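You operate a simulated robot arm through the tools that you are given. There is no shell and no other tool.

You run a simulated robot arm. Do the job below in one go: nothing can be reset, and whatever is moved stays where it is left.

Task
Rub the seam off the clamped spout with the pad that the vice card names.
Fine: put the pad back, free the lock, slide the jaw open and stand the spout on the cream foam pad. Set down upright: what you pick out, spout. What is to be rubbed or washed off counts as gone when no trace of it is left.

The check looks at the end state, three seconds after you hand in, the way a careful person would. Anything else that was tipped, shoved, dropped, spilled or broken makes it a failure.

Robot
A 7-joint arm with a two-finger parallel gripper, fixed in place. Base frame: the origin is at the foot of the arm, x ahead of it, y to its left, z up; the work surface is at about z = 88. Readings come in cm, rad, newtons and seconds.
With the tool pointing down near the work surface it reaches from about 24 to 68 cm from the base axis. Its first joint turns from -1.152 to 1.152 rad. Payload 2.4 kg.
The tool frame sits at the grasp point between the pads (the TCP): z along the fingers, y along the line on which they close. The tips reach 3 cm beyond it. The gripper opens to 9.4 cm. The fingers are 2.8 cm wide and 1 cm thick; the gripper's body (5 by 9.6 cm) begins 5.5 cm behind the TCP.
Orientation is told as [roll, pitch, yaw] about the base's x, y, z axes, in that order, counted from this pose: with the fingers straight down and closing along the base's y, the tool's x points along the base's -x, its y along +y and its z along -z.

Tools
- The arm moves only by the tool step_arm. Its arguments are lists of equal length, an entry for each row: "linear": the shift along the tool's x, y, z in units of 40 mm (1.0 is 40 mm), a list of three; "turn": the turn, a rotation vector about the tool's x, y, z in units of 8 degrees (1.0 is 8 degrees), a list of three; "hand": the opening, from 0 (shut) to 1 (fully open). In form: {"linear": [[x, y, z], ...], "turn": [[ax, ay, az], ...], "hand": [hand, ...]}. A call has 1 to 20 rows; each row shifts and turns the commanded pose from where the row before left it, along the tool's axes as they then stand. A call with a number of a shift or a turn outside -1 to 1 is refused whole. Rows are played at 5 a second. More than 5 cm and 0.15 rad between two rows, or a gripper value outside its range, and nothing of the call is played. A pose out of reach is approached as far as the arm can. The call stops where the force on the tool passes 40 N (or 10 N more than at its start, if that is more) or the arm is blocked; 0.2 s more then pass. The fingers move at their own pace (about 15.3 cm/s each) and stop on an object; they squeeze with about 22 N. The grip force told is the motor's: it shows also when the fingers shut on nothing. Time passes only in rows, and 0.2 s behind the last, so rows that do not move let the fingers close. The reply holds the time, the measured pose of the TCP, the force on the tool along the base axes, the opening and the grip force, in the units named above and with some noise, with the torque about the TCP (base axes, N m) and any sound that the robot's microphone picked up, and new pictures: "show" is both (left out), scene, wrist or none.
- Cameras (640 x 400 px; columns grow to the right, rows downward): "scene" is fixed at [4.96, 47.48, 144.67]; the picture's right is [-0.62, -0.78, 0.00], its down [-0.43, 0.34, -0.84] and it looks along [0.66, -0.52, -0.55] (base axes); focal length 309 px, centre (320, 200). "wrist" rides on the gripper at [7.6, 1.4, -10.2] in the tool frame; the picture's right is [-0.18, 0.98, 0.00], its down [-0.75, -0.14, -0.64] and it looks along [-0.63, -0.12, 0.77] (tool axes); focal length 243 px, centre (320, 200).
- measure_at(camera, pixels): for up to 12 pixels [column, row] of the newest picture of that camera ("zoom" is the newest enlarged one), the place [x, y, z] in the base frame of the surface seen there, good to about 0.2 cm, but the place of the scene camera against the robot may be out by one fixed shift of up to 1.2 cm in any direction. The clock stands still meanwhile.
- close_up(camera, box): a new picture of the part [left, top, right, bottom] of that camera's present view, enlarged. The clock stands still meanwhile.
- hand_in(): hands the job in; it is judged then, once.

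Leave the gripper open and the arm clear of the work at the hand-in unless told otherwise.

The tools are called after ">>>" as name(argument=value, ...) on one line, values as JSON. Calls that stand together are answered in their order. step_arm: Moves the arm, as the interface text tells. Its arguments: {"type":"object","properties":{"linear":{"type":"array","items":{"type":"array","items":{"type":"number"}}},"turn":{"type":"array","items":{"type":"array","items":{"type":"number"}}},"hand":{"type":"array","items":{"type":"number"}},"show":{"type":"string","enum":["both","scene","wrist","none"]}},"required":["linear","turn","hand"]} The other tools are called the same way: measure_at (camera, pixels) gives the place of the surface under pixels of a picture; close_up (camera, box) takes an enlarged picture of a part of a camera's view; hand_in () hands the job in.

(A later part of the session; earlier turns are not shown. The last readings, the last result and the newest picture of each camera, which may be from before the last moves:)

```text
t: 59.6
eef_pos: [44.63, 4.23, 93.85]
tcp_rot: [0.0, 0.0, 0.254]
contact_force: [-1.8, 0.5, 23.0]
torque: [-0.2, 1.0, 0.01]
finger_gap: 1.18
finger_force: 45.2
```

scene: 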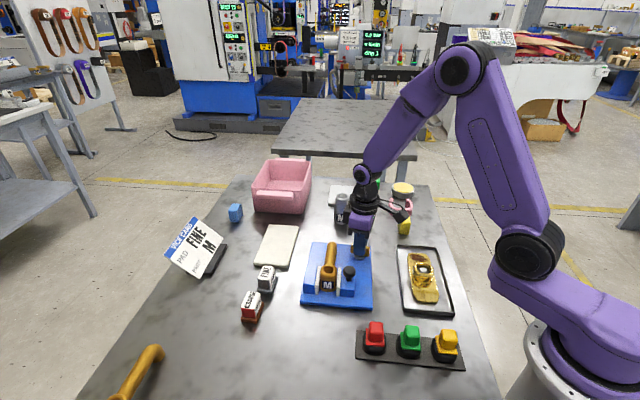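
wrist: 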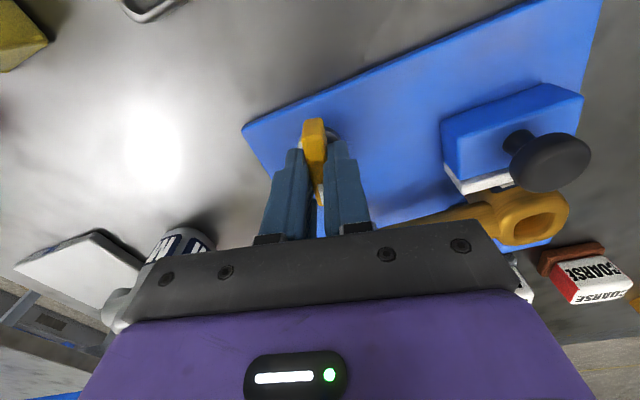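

Rotated 30° so far, torque about z still near 0. I'll lift 0.04 cm and continue turning.

>>> step_arm(linear=[[0, 0, -0.01], [0, 0, 0], [0, 0, 0], [0, 0, 0], [0, 0, 0], [0, 0, 0], [0, 0, 0]], turn=[[0, 0, 0.4], [0, 0, 0.5], [0, 0, 0.5], [0, 0, 0.5], [0, 0, 0.5], [0, 0, 0.5], [0, 0, 0]], hand=[0, 0, 0, 0, 0, 0, 0], show="scene")

>>> close_up(camera="scene", box=[320, 220, 400, 300])

```text
t: 61.2
eef_pos: [44.56, 4.19, 93.81]
tcp_rot: [0.001, -0.001, -0.15]
contact_force: [3.3, -1.4, 5.9]
torque: [-0.1, -0.47, 0.0]
finger_gap: 1.2
finger_force: 44.5
```

scene: 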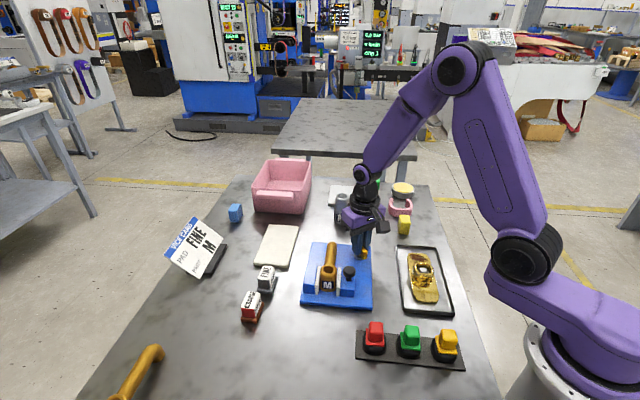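

```text
5.00 times, centred on (360, 260) of scene
```

zoom: 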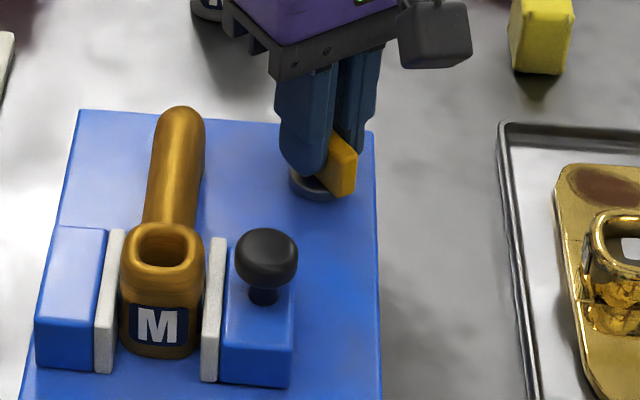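

Now at 54°. I'll carry on to the full 90°, watching the torque.

>>> step_arm(linear=[[0, 0, 0], [0, 0, 0], [0, 0, 0], [0, 0, 0], [0, 0, 0], [0, 0, 0]], turn=[[0, 0, 0.5], [0, 0, 0.5], [0, 0, 0.5], [0, 0, 0.5], [0, 0, 0.5], [0, 0, 0]], hand=[0, 0, 0, 0, 0, 0], show="none")

>>> step_arm(linear=[[0, 0, 0], [0, 0, 0], [0, 0, 0], [0, 0, 0], [0, 0, 0], [0, 0, 0]], turn=[[0, 0, 0.5], [0, 0, 0.5], [0, 0, 0.5], [0, 0, 0.3], [0, 0, 0.2], [0, 0, 0]], hand=[0, 0, 0, 0, 0, 0], show="scene")

>>> close_up(camera="scene", box=[320, 220, 400, 300])

```text
t: 62.6
eef_pos: [44.6, 4.17, 93.75]
tcp_rot: [0.0, 0.001, -0.498]
contact_force: [12.0, 2.8, -9.7]
torque: [-0.03, -0.28, -0.02]
finger_gap: 1.18
finger_force: 44.8
```

```text
t: 64.0
eef_pos: [44.56, 4.19, 93.85]
tcp_rot: [0.001, 0.0, -0.778]
contact_force: [8.8, 1.6, -6.7]
torque: [-0.47, -0.63, 0.0]
finger_gap: 1.16
finger_force: 45.2
```

scene: 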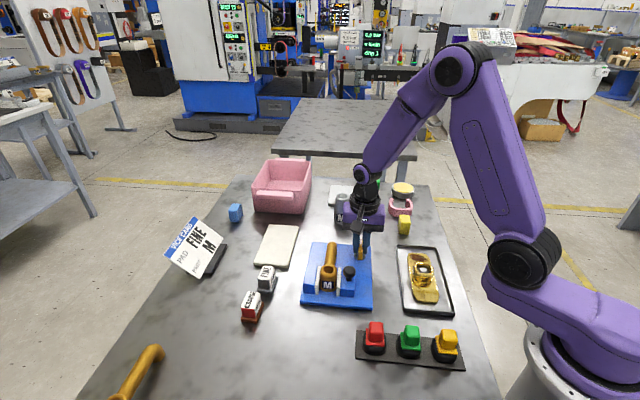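

```text
5.00 times, centred on (360, 260) of scene
```

zoom: 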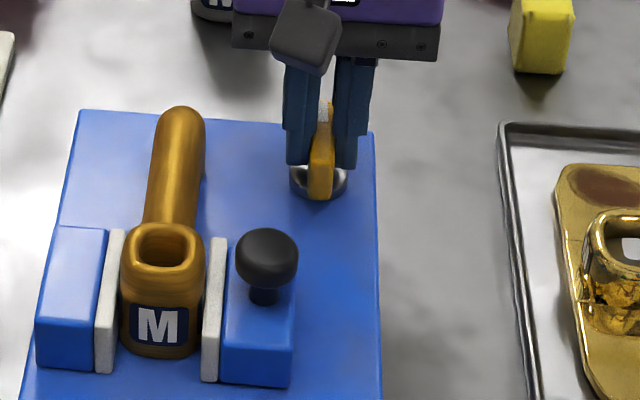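

Turned 90°: the bar now lies along the tube. I'll try 4° more to feel for a stop.

>>> step_arm(linear=[[0, 0, 0], [0, 0, 0], [0, 0, 0]], turn=[[0, 0, 0.25], [0, 0, 0.25], [0, 0, 0]], hand=[0, 0, 0], show="wrist")

```text
t: 64.8
eef_pos: [44.62, 4.25, 93.74]
tcp_rot: [0.0, 0.0, -0.844]
contact_force: [6.6, 4.5, -10.1]
torque: [-0.49, -0.82, 1.42]
finger_gap: 1.28
finger_force: 45.0
```

wrist: 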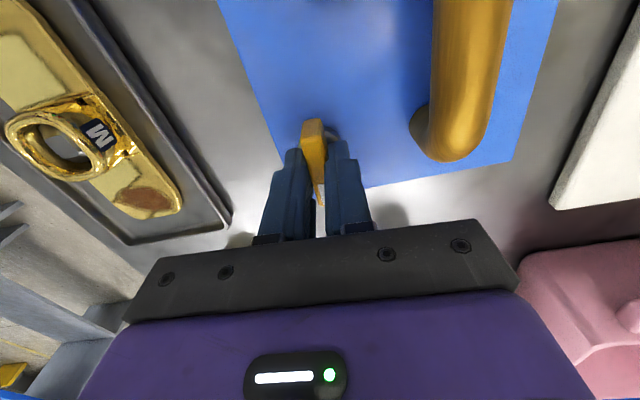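

The torque rose to 1.4 N m, so the stop is at about 90° and the lock is fully turned. I'll relax the 4°, open and rise.

>>> step_arm(linear=[[0, 0, 0], [0, 0, 0], [0, 0, 0], [0, 0, 0], [0, 0, 0], [0, 0, -0.2], [0, 0, -0.8], [0, 0, -1], [0, 0, -0.6], [0, 0, 0]], turn=[[0, 0, -0.25], [0, 0, -0.2], [0, 0, 0], [0, 0, 0], [0, 0, 0], [0, 0, 0], [0, 0, 0], [0, 0, 0], [0, 0, 0], [0, 0, 0]], hand=[0, 0, 0, 0.4, 0.4, 0.4, 0.4, 0.4, 0.4, 0.4])

>>> close_up(camera="scene", box=[300, 230, 380, 310])

```text
t: 67.0
eef_pos: [44.68, 4.13, 104.16]
tcp_rot: [0.0, 0.001, -0.783]
contact_force: [0.0, -0.4, -0.3]
torque: [-0.01, -0.04, -0.03]
finger_gap: 3.74
finger_force: 0.1
```

scene: 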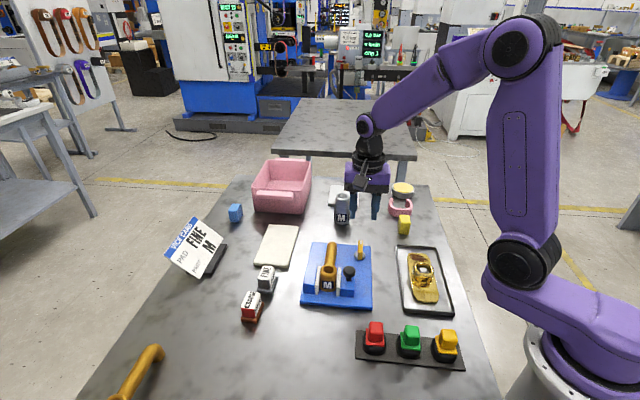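
wrist: 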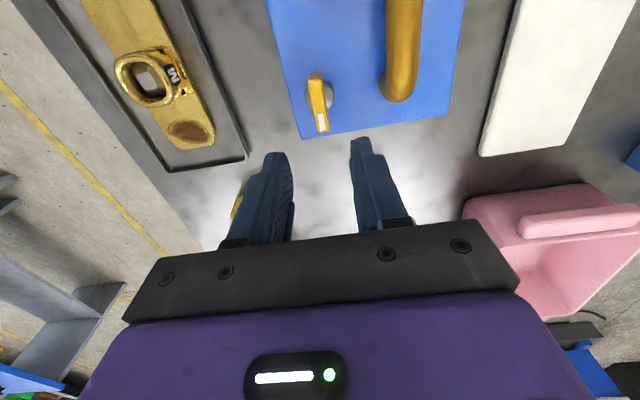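

```text
5.00 times, centred on (340, 270) of scene
```

zoom: 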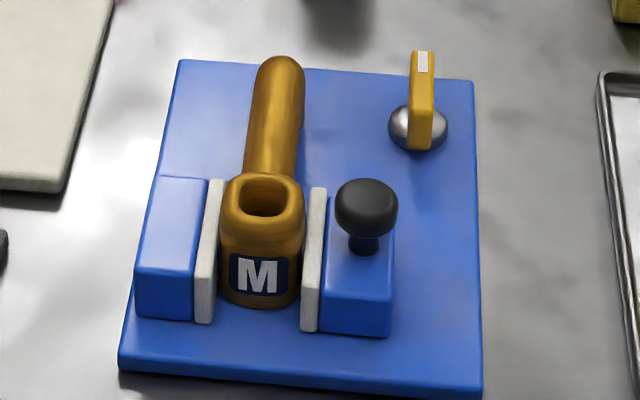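

The lock bar now lies along the tube. Next is the knob of the sliding jaw near (38.55,13.65). I'll move above it and turn the hand so the fingers close along the tube direction, clear of the spout body.

>>> step_arm(linear=[[0.69, 0.15, 0], [0.69, 0.15, 0], [0.69, 0.15, 0], [0.69, 0.15, 0], [0, 0, 0], [0, 0, 0], [0, 0, 0], [0, 0, 0], [0, 0, 0], [0, 0, 0], [0, 0, 0], [0, 0, 0], [0, 0, 0], [0, 0, 0], [0, 0, 0], [0, 0, 0], [0, 0, 0]], turn=[[0, 0, 0], [0, 0, 0], [0, 0, 0], [0, 0, 0], [0, 0, -0.9], [0, 0, -0.95], [0, 0, -0.95], [0, 0, -0.95], [0, 0, -0.95], [0, 0, -0.95], [0, 0, -0.95], [0, 0, -0.95], [0, 0, -0.95], [0, 0, -0.95], [0, 0, -0.95], [0, 0, -0.85], [0, 0, 0]], hand=[0.5, 0.5, 0.5, 0.5, 0.5, 0.5, 0.5, 0.5, 0.5, 0.5, 0.5, 0.5, 0.5, 0.5, 0.5, 0.5, 0.5])

>>> close_up(camera="wrist", box=[260, 60, 400, 180])

```text
t: 70.6
eef_pos: [38.37, 13.73, 104.29]
tcp_rot: [0.0, 0.001, 0.787]
contact_force: [-0.2, 0.0, 0.1]
torque: [0.01, 0.01, 0.0]
finger_gap: 4.69
finger_force: 0.0
```

scene: 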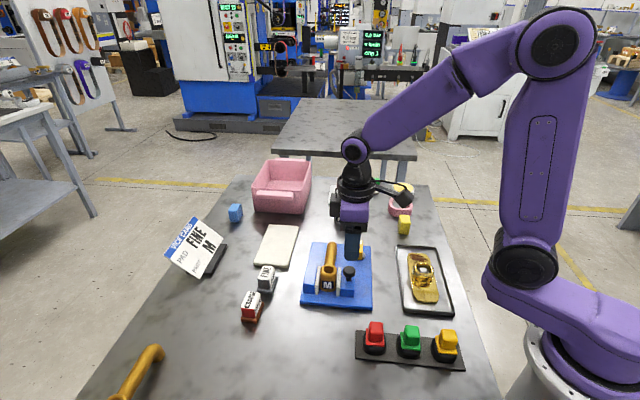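
wrist: 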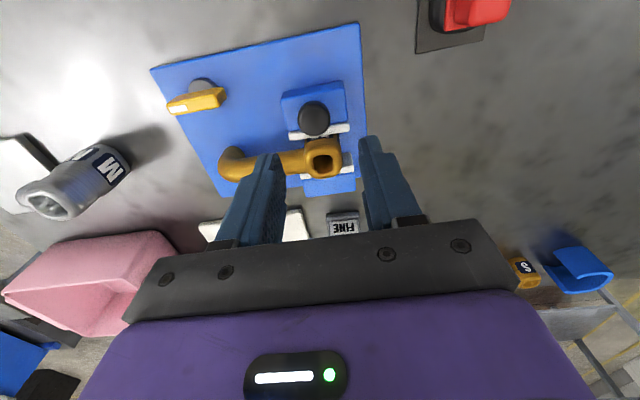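

```text
3.33 times, centred on (330, 120) of wrist
```

zoom: 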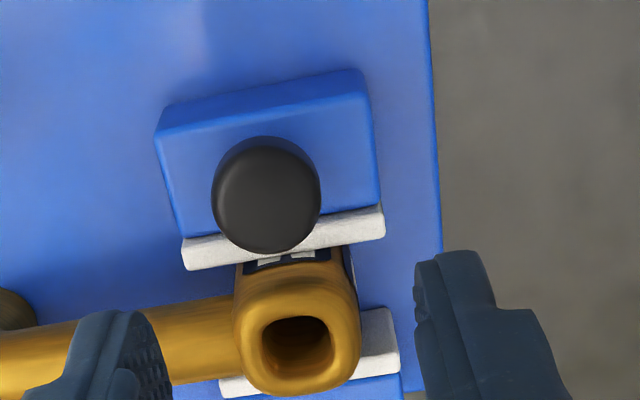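

>>> measure_at(camera="zoom", pixels=[[265, 200], [220, 205], [312, 190], [265, 155], [270, 245], [170, 115], [360, 80], [200, 250], [370, 220], [185, 215], [240, 300], [350, 290]])

```text
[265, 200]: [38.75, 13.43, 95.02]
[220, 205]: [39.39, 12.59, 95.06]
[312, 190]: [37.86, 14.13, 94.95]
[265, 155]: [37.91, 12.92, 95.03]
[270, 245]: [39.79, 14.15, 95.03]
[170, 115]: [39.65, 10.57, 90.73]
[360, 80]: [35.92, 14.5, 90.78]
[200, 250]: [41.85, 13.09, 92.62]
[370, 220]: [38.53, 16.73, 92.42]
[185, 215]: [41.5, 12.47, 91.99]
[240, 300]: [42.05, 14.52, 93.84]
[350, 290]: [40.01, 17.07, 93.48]
```

The knob's centre is at about (38.72,13.45), top z 95.0. I'll shift 0.45 cm, lower to TCP z≈95.7 (tips 92.7, above the jaw block) and close on the knob.

>>> step_arm(linear=[[-0.02, -0.11, 0.4], [0, 0, 0.8], [0, 0, 0.6], [0, 0, 0.32], [0, 0, 0], [0, 0, 0], [0, 0, 0], [0, 0, 0]], turn=[[0, 0, 0], [0, 0, 0], [0, 0, 0], [0, 0, 0], [0, 0, 0], [0, 0, 0], [0, 0, 0], [0, 0, 0]], hand=[0.5, 0.5, 0.5, 0.5, 0.5, 0, 0, 0])

>>> close_up(camera="scene", box=[300, 220, 400, 320])

```text
t: 72.4
eef_pos: [38.89, 13.39, 95.74]
tcp_rot: [0.0, 0.0, 0.785]
contact_force: [9.1, -8.7, -12.3]
torque: [-0.04, -0.26, -0.02]
finger_gap: 2.73
finger_force: 45.1
```

scene: 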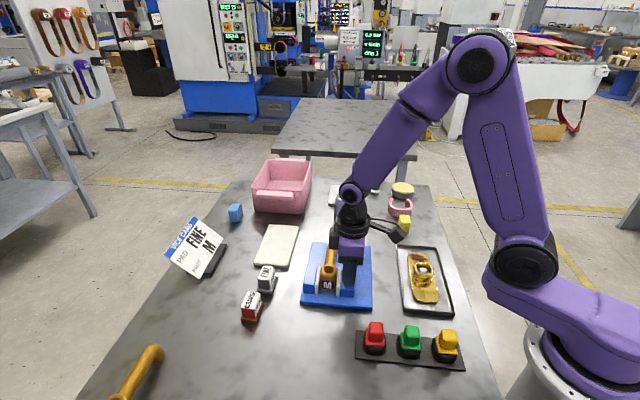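
wrist: 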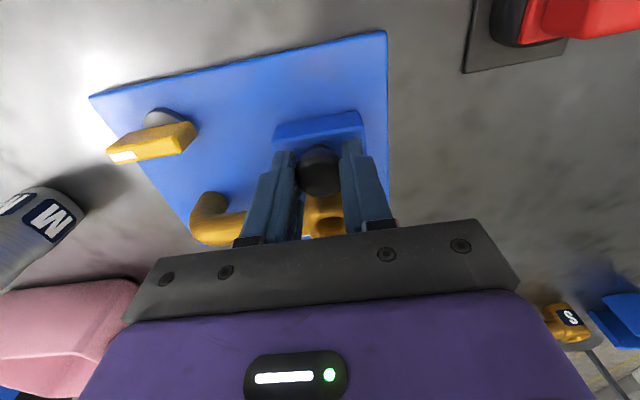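

```text
4.00 times, centred on (350, 270) of scene
```

zoom: 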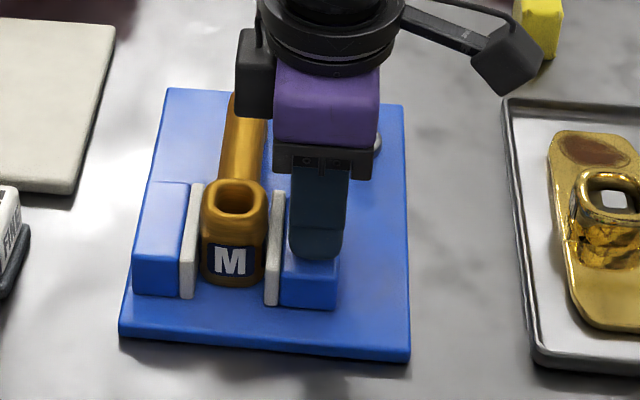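

The knob is gripped (2.73 cm). I'll relax the sideways load a bit and slide the jaw about 1 cm away from the spout, watching the force.

>>> step_arm(linear=[[0, -0.025, 0.01], [0.03, 0, 0], [0.05, 0, 0], [0.06, 0, 0], [0.06, 0, 0], [0.05, 0, 0], [0, 0, 0]], turn=[[0, 0, 0], [0, 0, 0], [0, 0, 0], [0, 0, 0], [0, 0, 0], [0, 0, 0], [0, 0, 0]], hand=[0, 0, 0, 0, 0, 0, 0])

>>> close_up(camera="scene", box=[300, 220, 400, 320])

```text
t: 74.0
eef_pos: [38.14, 12.64, 95.64]
tcp_rot: [0.001, 0.001, 0.787]
contact_force: [0.5, 0.1, -16.9]
torque: [0.25, -0.32, 0.05]
finger_gap: 2.72
finger_force: 45.3
```

scene: 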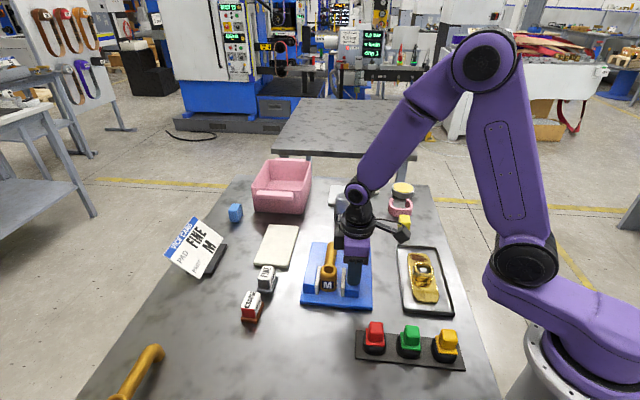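
wrist: 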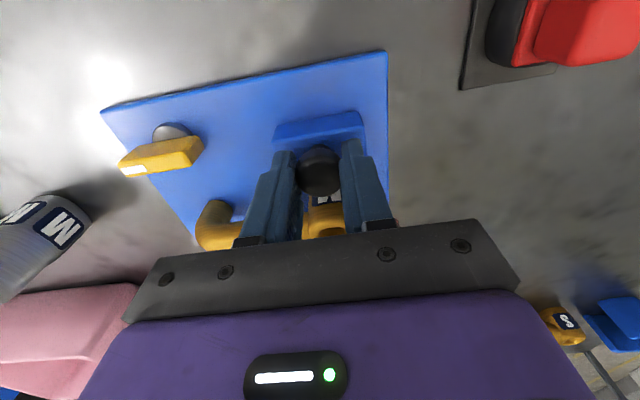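

```text
4.00 times, centred on (350, 270) of scene
```

zoom: 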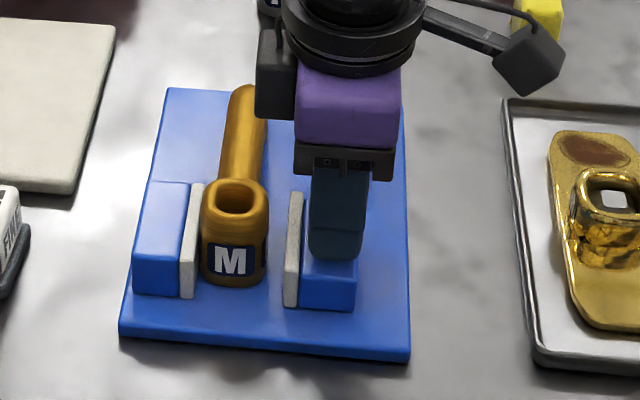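

The jaw slides freely and the spout stands still. I'll slide it further, up to about 3 cm in all or to its stop.

>>> step_arm(linear=[[0.04, 0, 0.01], [0.06, 0, 0], [0.07, 0, 0], [0.07, 0, 0], [0.07, 0, 0], [0.06, 0, 0], [0, 0, 0]], turn=[[0, 0, 0], [0, 0, 0], [0, 0, 0], [0, 0, 0], [0, 0, 0], [0, 0, 0], [0, 0, 0]], hand=[0, 0, 0, 0, 0, 0, 0], show="scene")

>>> close_up(camera="scene", box=[300, 220, 400, 320])

```text
t: 75.6
eef_pos: [37.07, 11.59, 95.71]
tcp_rot: [0.001, -0.003, 0.788]
contact_force: [-7.5, 7.3, 13.0]
torque: [0.31, -0.06, -0.06]
finger_gap: 2.72
finger_force: 45.3
```

scene: 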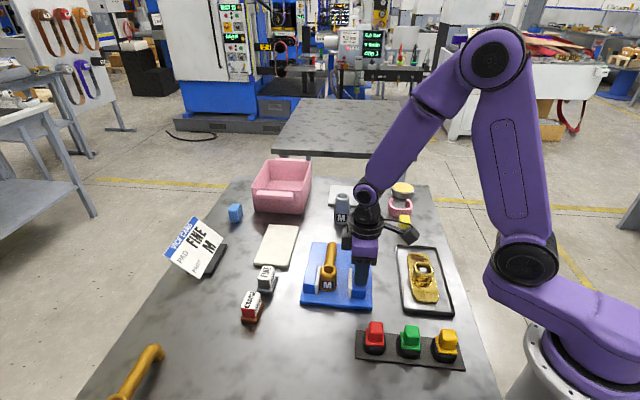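

```text
4.00 times, centred on (350, 270) of scene
```

zoom: 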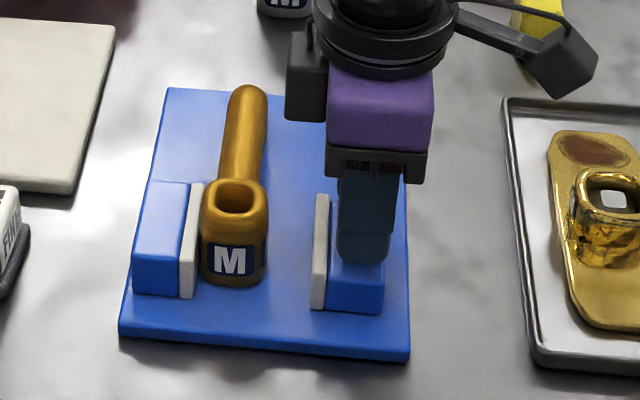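

About 2.5 cm open and still free along the slide. I'll go on gently to find its stop.

>>> step_arm(linear=[[0.04, 0.02, -0.01], [0.05, 0, 0], [0.05, 0, 0], [0.05, 0, 0], [0, 0, 0]], turn=[[0, 0, 0], [0, 0, 0], [0, 0, 0], [0, 0, 0], [0, 0, 0]], hand=[0, 0, 0, 0, 0], show="scene")

>>> close_up(camera="scene", box=[300, 220, 400, 320])

```text
t: 76.4
eef_pos: [36.9, 11.5, 95.7]
tcp_rot: [-0.004, -0.008, 0.788]
contact_force: [6.8, 4.4, -16.9]
torque: [0.09, -0.13, -0.02]
finger_gap: 2.73
finger_force: 45.3
stopped in row 4: the force on the tool passed its limit at 43 N (the readings are from after the stop); the commanded pose is now the measured one
```

scene: 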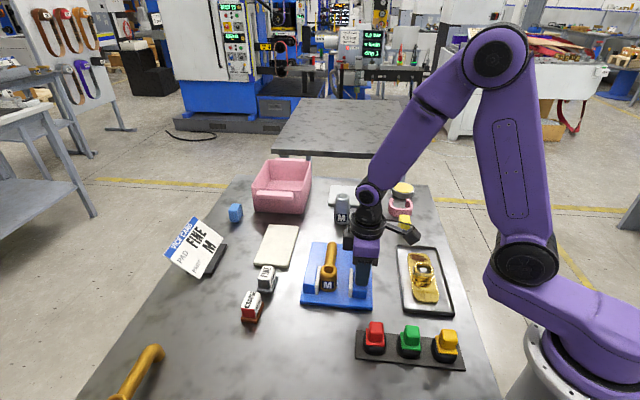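

```text
4.00 times, centred on (350, 270) of scene
```

zoom: 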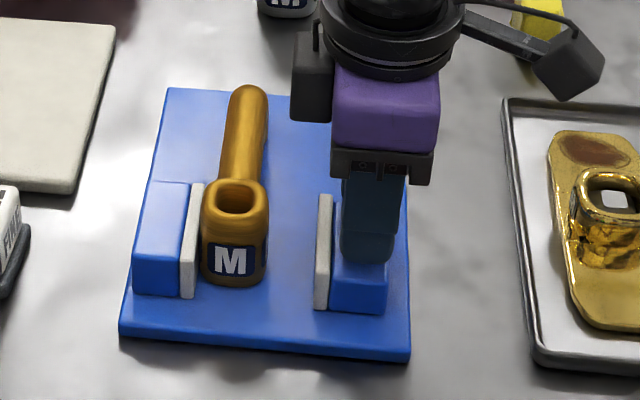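

The jaw hit its stop at about 2.75 cm open, and the spout still stands. I'll open the fingers and rise.

>>> step_arm(linear=[[0, 0, 0], [0, 0, 0], [0, 0, -0.2], [0, 0, -0.6], [0, 0, -0.9], [0, 0, -0.7], [0, 0, 0]], turn=[[0, 0, 0], [0, 0, 0], [0, 0, 0], [0, 0, 0], [0, 0, 0], [0, 0, 0], [0, 0, 0]], hand=[0.45, 0.5, 0.5, 0.5, 0.5, 0.5, 0.5])

>>> close_up(camera="wrist", box=[200, 60, 400, 220])

>>> close_up(camera="scene", box=[300, 220, 400, 320])

```text
t: 78.0
eef_pos: [36.73, 11.44, 105.34]
tcp_rot: [-0.001, -0.008, 0.785]
contact_force: [0.0, 0.4, 0.4]
torque: [0.02, -0.03, 0.02]
finger_gap: 4.68
finger_force: 0.1
```

scene: 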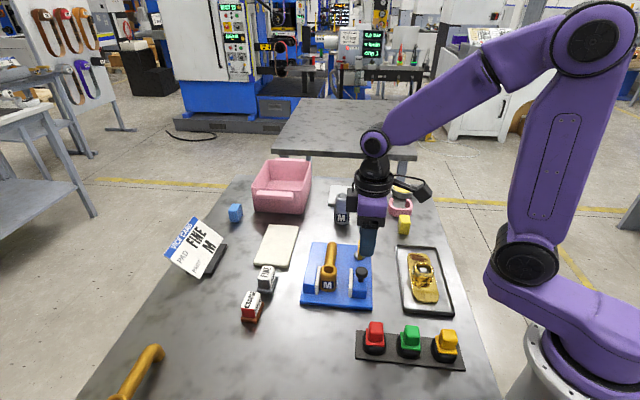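
wrist: 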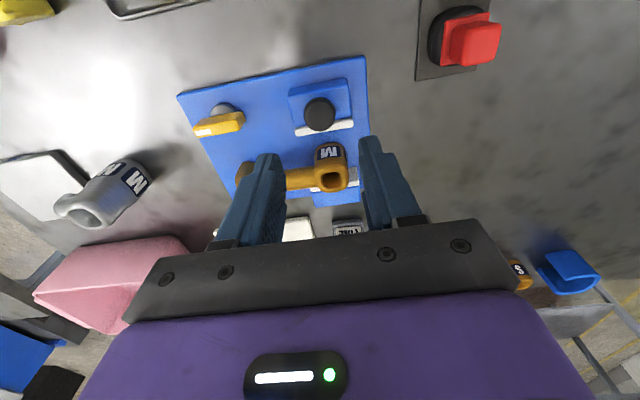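

```text
2.50 times, centred on (300, 140) of wrist
```

zoom: 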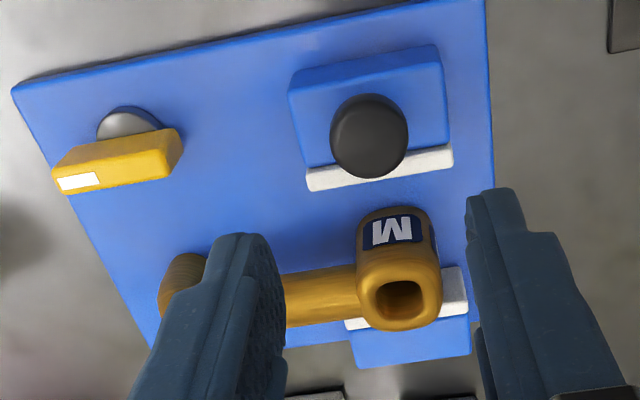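

```text
4.00 times, centred on (350, 270) of scene
```

zoom: 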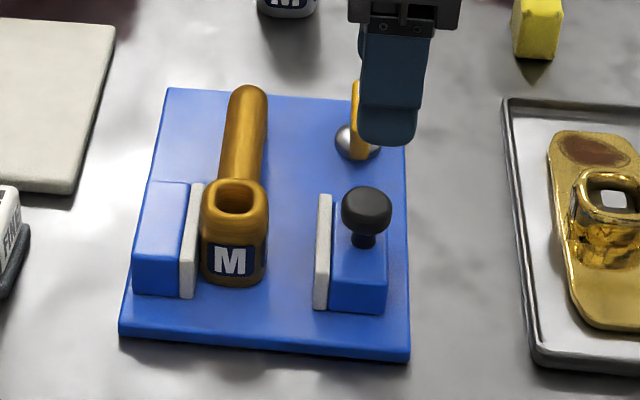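

The jaw is fully open and the spout stands free. I'll turn the hand back to yaw -45° and move above the tube's start.

>>> step_arm(linear=[[0, 0, 0], [0, 0, 0], [0, 0, 0], [0, 0, 0], [0, 0, 0], [0, 0, 0], [0, 0, 0], [0, 0, 0], [0, 0, 0], [0, 0, 0], [0, 0, 0], [0, 0, 0], [0.2, 0.6, 0], [0.2, 0.6, 0], [0.1, 0.5, 0], [0, 0, 0]], turn=[[0, 0, 0.9], [0, 0, 0.95], [0, 0, 0.95], [0, 0, 0.95], [0, 0, 0.95], [0, 0, 0.95], [0, 0, 0.95], [0, 0, 0.95], [0, 0, 0.95], [0, 0, 0.95], [0, 0, 0.95], [0, 0, 0.85], [0, 0, 0], [0, 0, 0], [0, 0, 0], [0, 0, 0]], hand=[0.8, 0.8, 0.8, 0.8, 0.8, 0.8, 0.8, 0.8, 0.8, 0.8, 0.8, 0.8, 0.8, 0.8, 0.8, 0.8])

>>> close_up(camera="wrist", box=[240, 60, 400, 220])

```text
t: 81.4
eef_pos: [40.2, 17.6, 105.34]
tcp_rot: [0.009, -0.003, -0.783]
contact_force: [-0.4, -0.6, -1.4]
torque: [0.01, -0.04, -0.01]
finger_gap: 7.53
finger_force: 0.1
```

scene: 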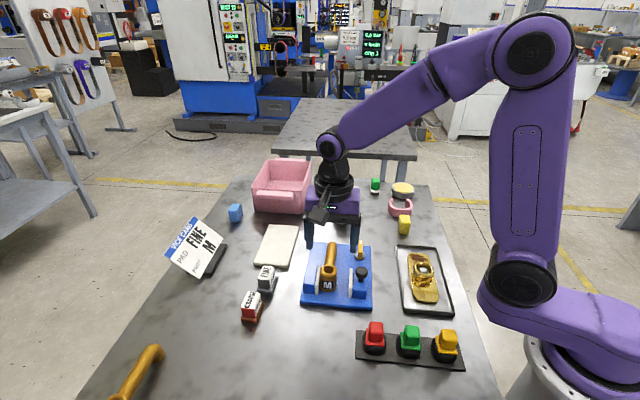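
wrist: 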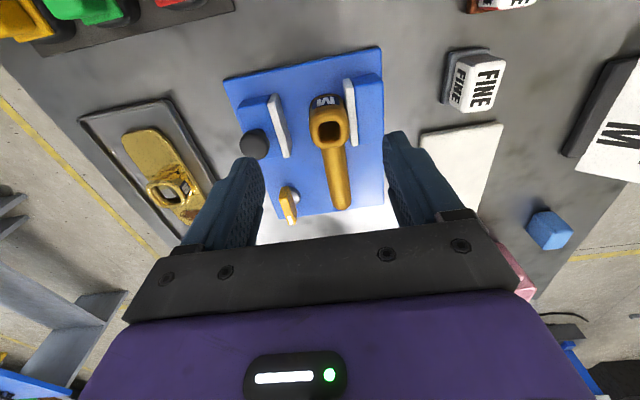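

```text
2.50 times, centred on (320, 140) of wrist
```

zoom: 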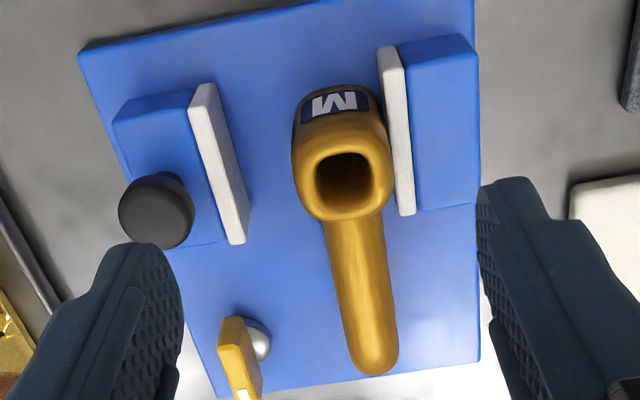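

I'll measure the tube, the body and the end of the fixed jaw for the grasp.

>>> measure_at(camera="zoom", pixels=[[350, 235], [357, 270], [365, 310], [375, 355], [408, 210], [395, 200], [470, 205], [300, 165], [388, 175], [332, 250], [378, 245], [345, 340]])

>>> measure_at(camera="scene", pixels=[[270, 228], [297, 228], [287, 267], [256, 265], [277, 245], [291, 245], [263, 245], [284, 262]])

```text
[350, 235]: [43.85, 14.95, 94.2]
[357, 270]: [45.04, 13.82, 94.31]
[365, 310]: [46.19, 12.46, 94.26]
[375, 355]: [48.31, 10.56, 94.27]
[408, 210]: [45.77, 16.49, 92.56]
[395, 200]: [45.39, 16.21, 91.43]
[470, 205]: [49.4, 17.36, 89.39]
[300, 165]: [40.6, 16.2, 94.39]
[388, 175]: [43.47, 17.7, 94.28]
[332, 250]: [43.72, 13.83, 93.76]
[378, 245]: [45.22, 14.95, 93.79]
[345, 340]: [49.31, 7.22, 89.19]
```

```text
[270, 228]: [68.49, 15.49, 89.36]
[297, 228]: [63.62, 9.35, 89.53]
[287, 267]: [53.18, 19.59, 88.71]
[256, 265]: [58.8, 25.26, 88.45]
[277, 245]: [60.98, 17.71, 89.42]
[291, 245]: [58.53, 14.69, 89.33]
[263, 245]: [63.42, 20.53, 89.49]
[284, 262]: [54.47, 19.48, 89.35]
```

The tube's centre line is at u≈41.57, its top is at z≈94.3, and the fixed jaw ends at v≈20.7. I'll go above v≈22.6, correct the tiny tilt, half-close the hand and descend part way.

>>> step_arm(linear=[[-0.6, 0.06, 0], [-0.6, 0.06, 0], [-0.45, 0.055, 0], [0, 0, 0.5], [0, 0, 0.5], [0, 0, 0.5], [0, 0, 0]], turn=[[0.064, 0.02, 0], [0, 0, 0], [0, 0, 0], [0, 0, 0], [0, 0, 0], [0, 0, 0], [0, 0, 0]], hand=[0.6, 0.6, 0.6, 0.6, 0.6, 0.6, 0.6])

>>> close_up(camera="scene", box=[290, 200, 390, 300])

```text
t: 83.0
eef_pos: [45.27, 13.36, 99.33]
tcp_rot: [-0.001, 0.001, -0.784]
contact_force: [0.1, 0.1, -0.6]
torque: [0.0, 0.01, 0.0]
finger_gap: 5.63
finger_force: 0.1
```

scene: 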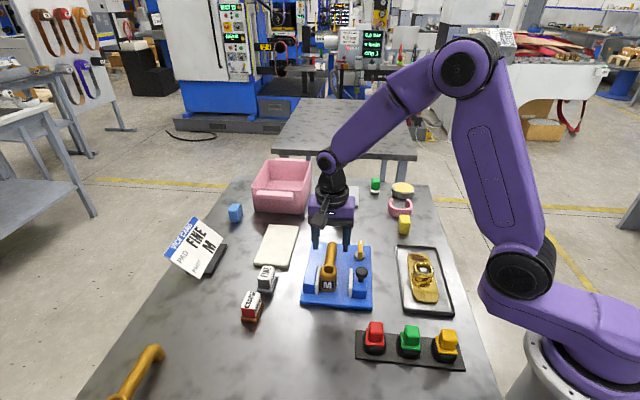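
wrist: 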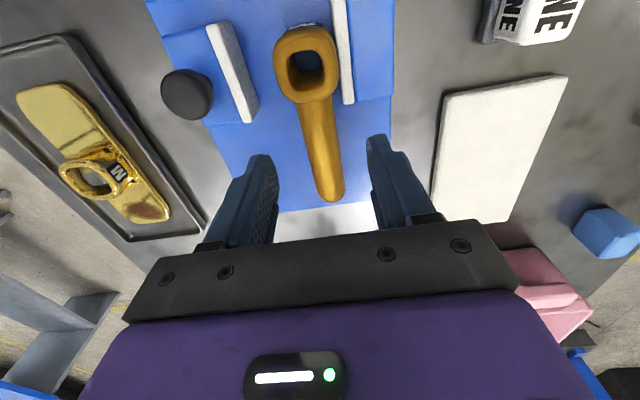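

```text
4.00 times, centred on (340, 250) of scene
```

zoom: 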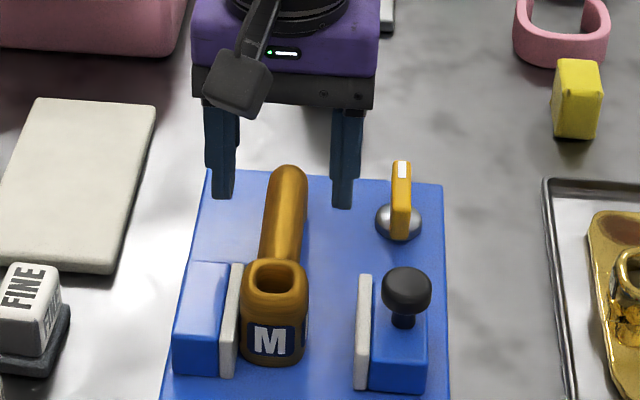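

The fingers straddle the tube. The foam shows well in this wrist view, so I'll measure its corners now.

>>> measure_at(camera="wrist", pixels=[[448, 97], [563, 78], [508, 218], [437, 190], [500, 150], [505, 90], [445, 140], [535, 150]])

>>> step_arm(linear=[[0, 0.02, 0.4], [0, 0, 0.4], [0, 0, 0.3], [0, 0, 0.08], [0, 0, 0]], turn=[[0, 0, 0], [0, 0, 0], [0, 0, 0], [0, 0, 0], [0, 0, 0]], hand=[0.6, 0.6, 0.6, 0.6, 0.6])

>>> close_up(camera="scene", box=[290, 200, 390, 300])

```text
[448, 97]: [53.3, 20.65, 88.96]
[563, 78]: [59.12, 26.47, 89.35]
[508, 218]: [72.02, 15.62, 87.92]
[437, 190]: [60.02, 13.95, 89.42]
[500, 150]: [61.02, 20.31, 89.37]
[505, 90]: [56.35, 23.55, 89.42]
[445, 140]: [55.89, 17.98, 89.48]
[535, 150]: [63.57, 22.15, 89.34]
```

```text
t: 84.2
eef_pos: [45.35, 13.49, 94.51]
tcp_rot: [-0.001, 0.0, -0.784]
contact_force: [-0.4, -0.4, -0.9]
torque: [0.02, -0.01, 0.01]
finger_gap: 5.65
finger_force: 0.1
```

scene: 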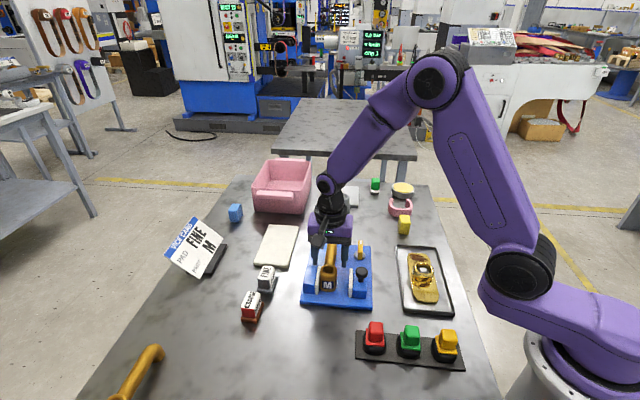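
wrist: 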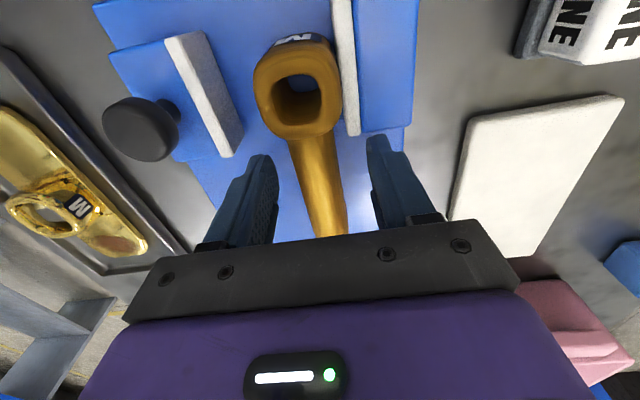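

```text
4.00 times, centred on (340, 250) of scene
```

zoom: 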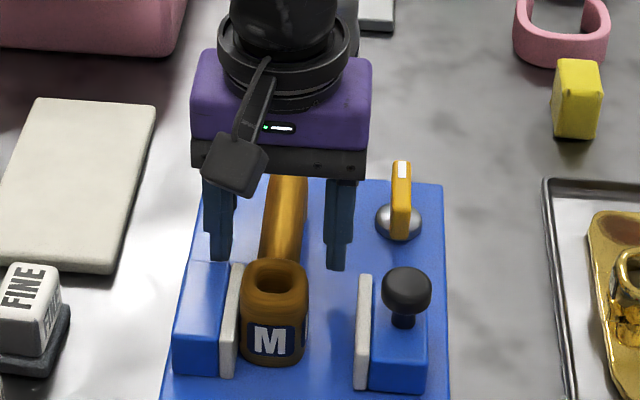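

The foam runs about u 52.3–60.5 and v 23.1–37.4, top z≈89.4. The fingers stand either side of the tube, so I'll close on it.

>>> step_arm(linear=[[0, 0, 0], [0, 0, 0], [0, 0, 0], [0, 0, 0]], turn=[[0, 0, 0], [0, 0, 0], [0, 0, 0], [0, 0, 0]], hand=[0.3, 0, 0, 0])

>>> close_up(camera="scene", box=[290, 200, 390, 300])

```text
t: 85.2
eef_pos: [45.28, 13.58, 94.55]
tcp_rot: [-0.003, 0.0, -0.782]
contact_force: [-4.3, -3.9, 1.1]
torque: [0.03, 0.18, 0.21]
finger_gap: 2.46
finger_force: 22.1
```

scene: 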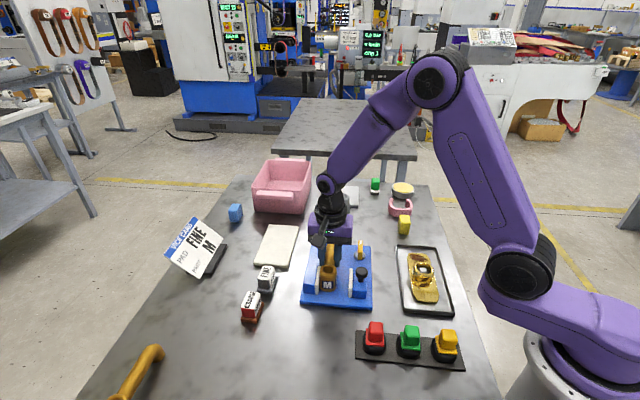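
wrist: 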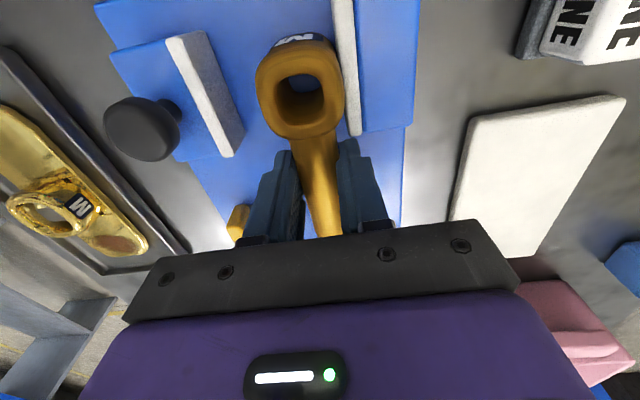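

```text
4.00 times, centred on (340, 250) of scene
```

zoom: 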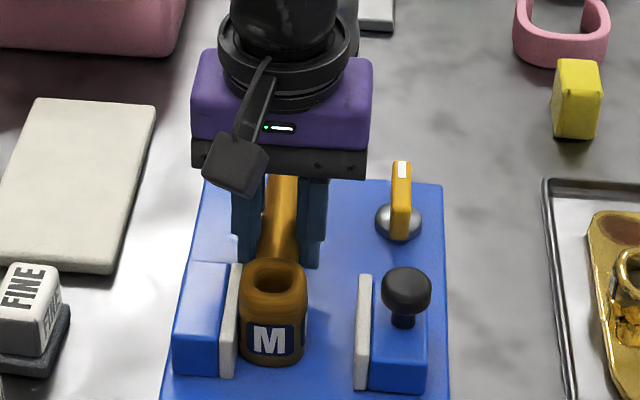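

The tube is held (2.46 cm, 22 N). I'll ease 0.1 cm off the fixed jaw and lift slowly.

>>> step_arm(linear=[[0, -0.03, 0], [0, 0, -0.03], [0, -0.02, -0.04], [0, -0.03, -0.05], [0, -0.03, -0.06], [0, 0, -0.08], [0, 0, 0]], turn=[[0, 0, 0], [0, 0, 0], [0, 0, 0], [0, 0, 0], [0, 0, 0], [0, 0, 0], [0, 0, 0]], hand=[0, 0, 0, 0, 0, 0, 0])

>>> close_up(camera="scene", box=[290, 200, 390, 300])

```text
t: 86.8
eef_pos: [45.08, 13.13, 95.43]
tcp_rot: [-0.003, 0.0, -0.783]
contact_force: [-0.8, -0.3, -5.0]
torque: [0.0, -0.02, -0.03]
finger_gap: 2.46
finger_force: 22.4
```

scene: 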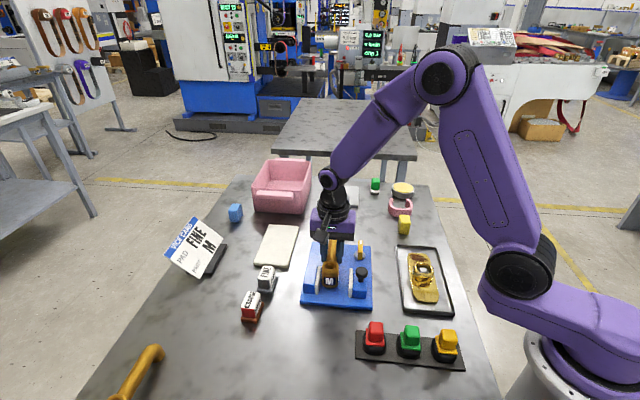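
wrist: 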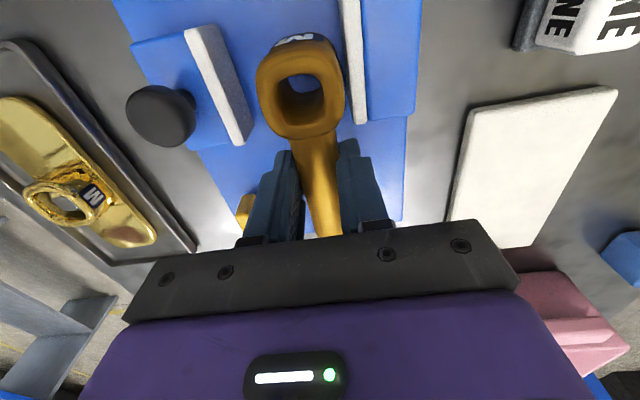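

```text
4.00 times, centred on (340, 250) of scene
```

zoom: 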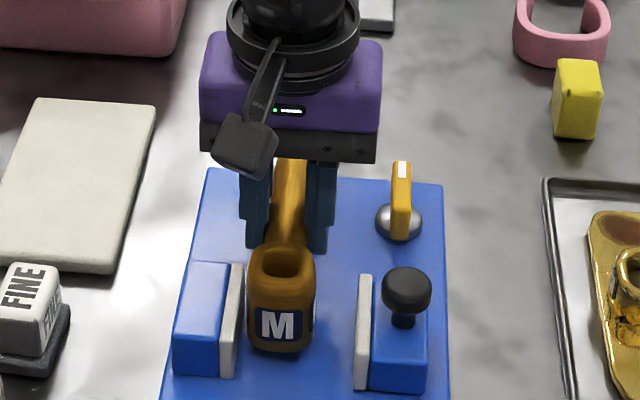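

The spout is off the plate, upright, about 5 N, with hardly any torque. I'll lift on gently.

>>> step_arm(linear=[[0, 0, -0.08], [0, 0, -0.12], [0, 0, -0.18], [0, 0, -0.22], [0, 0, -0.22], [0, 0, -0.22], [0, 0, -0.2], [0, 0, -0.15], [0, 0, -0.08], [0, 0, 0]], turn=[[0, 0, 0], [0, 0, 0], [0, 0, 0], [0, 0, 0], [0, 0, 0], [0, 0, 0], [0, 0, 0], [0, 0, 0], [0, 0, 0], [0, 0, 0]], hand=[0, 0, 0, 0, 0, 0, 0, 0, 0, 0])

>>> close_up(camera="scene", box=[290, 180, 390, 280])

```text
t: 89.0
eef_pos: [45.08, 13.31, 101.63]
tcp_rot: [-0.002, 0.001, -0.785]
contact_force: [-0.3, 0.1, -4.0]
torque: [-0.02, -0.01, 0.01]
finger_gap: 2.48
finger_force: 21.6
```

scene: 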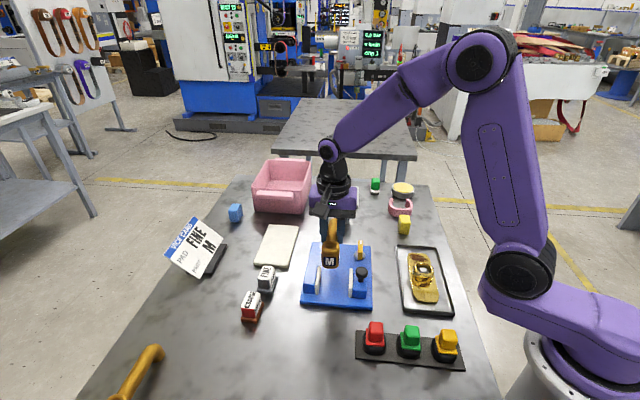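
wrist: 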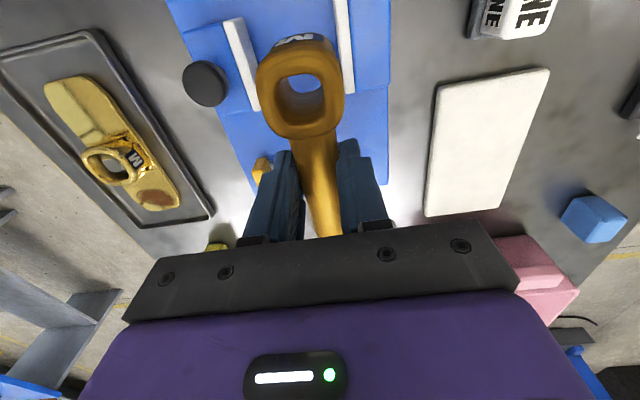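

```text
4.00 times, centred on (340, 230) of scene
```

zoom: 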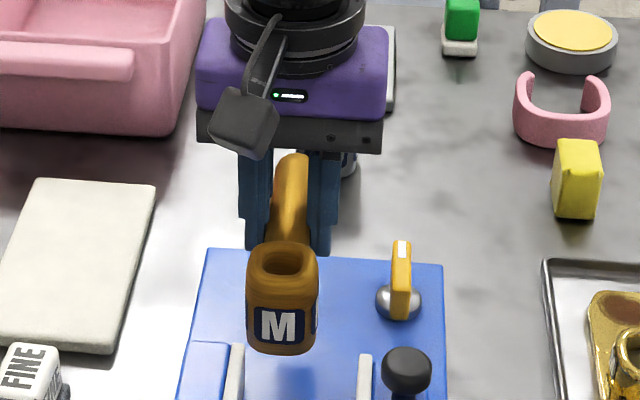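

The spout hasn't shifted in the fingers. All the foam corners show now, so I'll measure them again before carrying it over.

>>> measure_at(camera="wrist", pixels=[[440, 88], [546, 72], [497, 205], [428, 212], [485, 145], [462, 210]])

```text
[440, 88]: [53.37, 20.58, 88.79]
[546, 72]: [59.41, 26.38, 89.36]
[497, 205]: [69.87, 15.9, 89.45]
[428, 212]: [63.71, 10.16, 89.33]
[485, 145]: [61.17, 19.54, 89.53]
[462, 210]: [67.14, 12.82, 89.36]
```

Foam centre is u≈56.45, v≈30.65 (about (61.6,18.2)). I'll check where the pink bin and the blue cube stand relative to the target.

>>> measure_at(camera="scene", pixels=[[255, 192], [300, 197], [255, 208], [300, 213], [307, 165], [236, 205], [243, 215], [280, 160]])

```text
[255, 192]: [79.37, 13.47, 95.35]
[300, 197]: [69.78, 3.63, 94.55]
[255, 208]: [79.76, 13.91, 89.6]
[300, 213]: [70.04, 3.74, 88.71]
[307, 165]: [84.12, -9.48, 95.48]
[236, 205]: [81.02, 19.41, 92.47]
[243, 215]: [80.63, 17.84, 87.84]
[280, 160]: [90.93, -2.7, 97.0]
```

It's clear all around. I'll carry the spout slowly at this height to above the foam's middle.

>>> step_arm(linear=[[-0.054, 0.1, 0], [-0.108, 0.2, 0], [-0.151, 0.28, 0], [-0.151, 0.28, 0], [-0.151, 0.28, 0], [-0.151, 0.28, 0], [-0.151, 0.28, 0], [-0.151, 0.28, 0], [-0.151, 0.28, 0], [-0.151, 0.28, 0], [-0.151, 0.28, 0], [-0.151, 0.28, 0], [-0.151, 0.28, 0], [-0.119, 0.22, 0], [-0.07, 0.13, 0], [-0.033, 0.06, 0], [0, 0, 0]], turn=[[0, 0, 0], [0, 0, 0], [0, 0, 0], [0, 0, 0], [0, 0, 0], [0, 0, 0], [0, 0, 0], [0, 0, 0], [0, 0, 0], [0, 0, 0], [0, 0, 0], [0, 0, 0], [0, 0, 0], [0, 0, 0], [0, 0, 0], [0, 0, 0], [0, 0, 0]], hand=[0, 0, 0, 0, 0, 0, 0, 0, 0, 0, 0, 0, 0, 0, 0, 0, 0])

>>> close_up(camera="scene", box=[220, 180, 340, 290])

```text
t: 92.6
eef_pos: [61.63, 18.16, 101.51]
tcp_rot: [-0.003, 0.0, -0.782]
contact_force: [0.9, 0.2, -5.3]
torque: [-0.02, -0.01, -0.05]
finger_gap: 2.45
finger_force: 22.2
```

scene: 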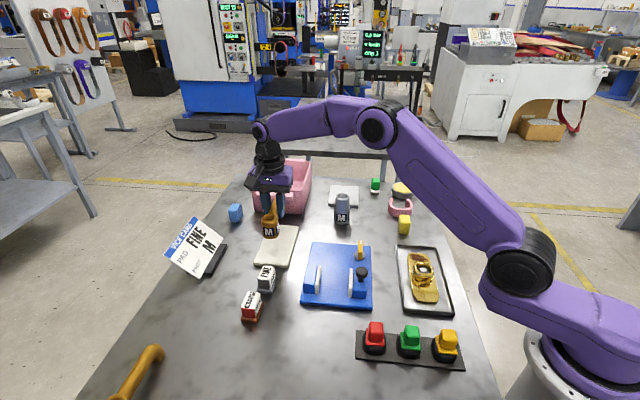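
wrist: 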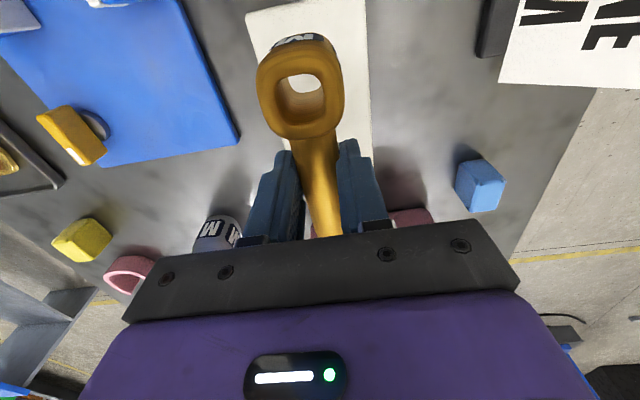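

```text
3.64 times, centred on (280, 235) of scene
```

zoom: 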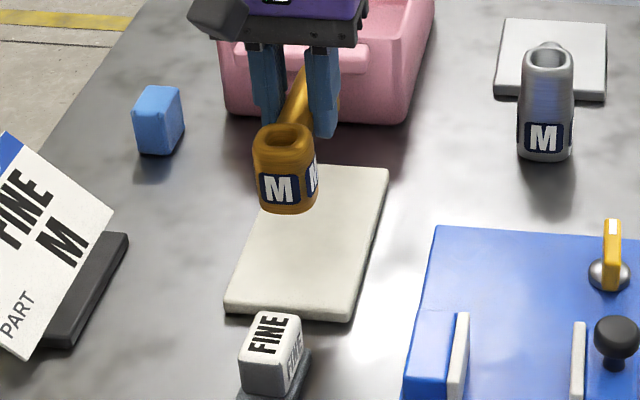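

Above the foam's middle. I'll lower slowly to just above the foam.

>>> step_arm(linear=[[0, 0, 0.1], [0, 0, 0.2], [0, 0, 0.25], [0, 0, 0.25], [0, 0, 0.25], [0, 0, 0.25], [0, 0, 0.15], [0, 0, 0.1], [0, 0, 0]], turn=[[0, 0, 0], [0, 0, 0], [0, 0, 0], [0, 0, 0], [0, 0, 0], [0, 0, 0], [0, 0, 0], [0, 0, 0], [0, 0, 0]], hand=[0, 0, 0, 0, 0, 0, 0, 0, 0])

>>> close_up(camera="scene", box=[220, 190, 340, 290])

```text
t: 94.6
eef_pos: [61.56, 18.24, 95.22]
tcp_rot: [-0.002, 0.001, -0.785]
contact_force: [0.2, -0.2, -4.8]
torque: [-0.02, -0.02, 0.0]
finger_gap: 2.48
finger_force: 22.0
```

scene: 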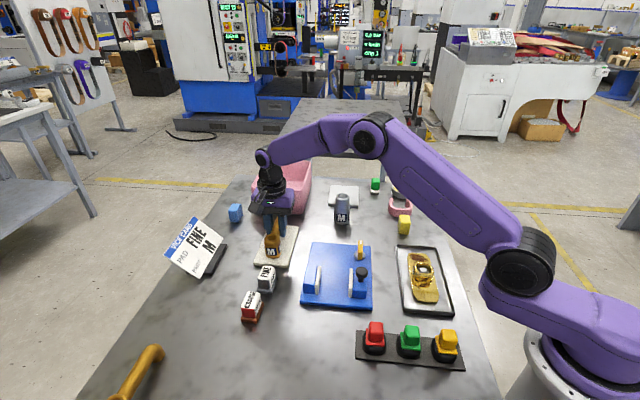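
wrist: 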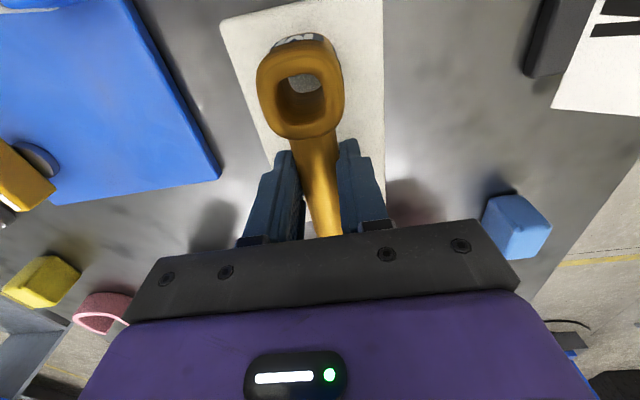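

```text
4.00 times, centred on (280, 240) of scene
```

zoom: 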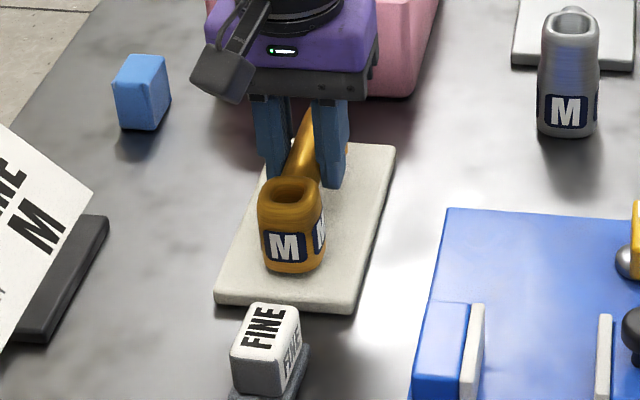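

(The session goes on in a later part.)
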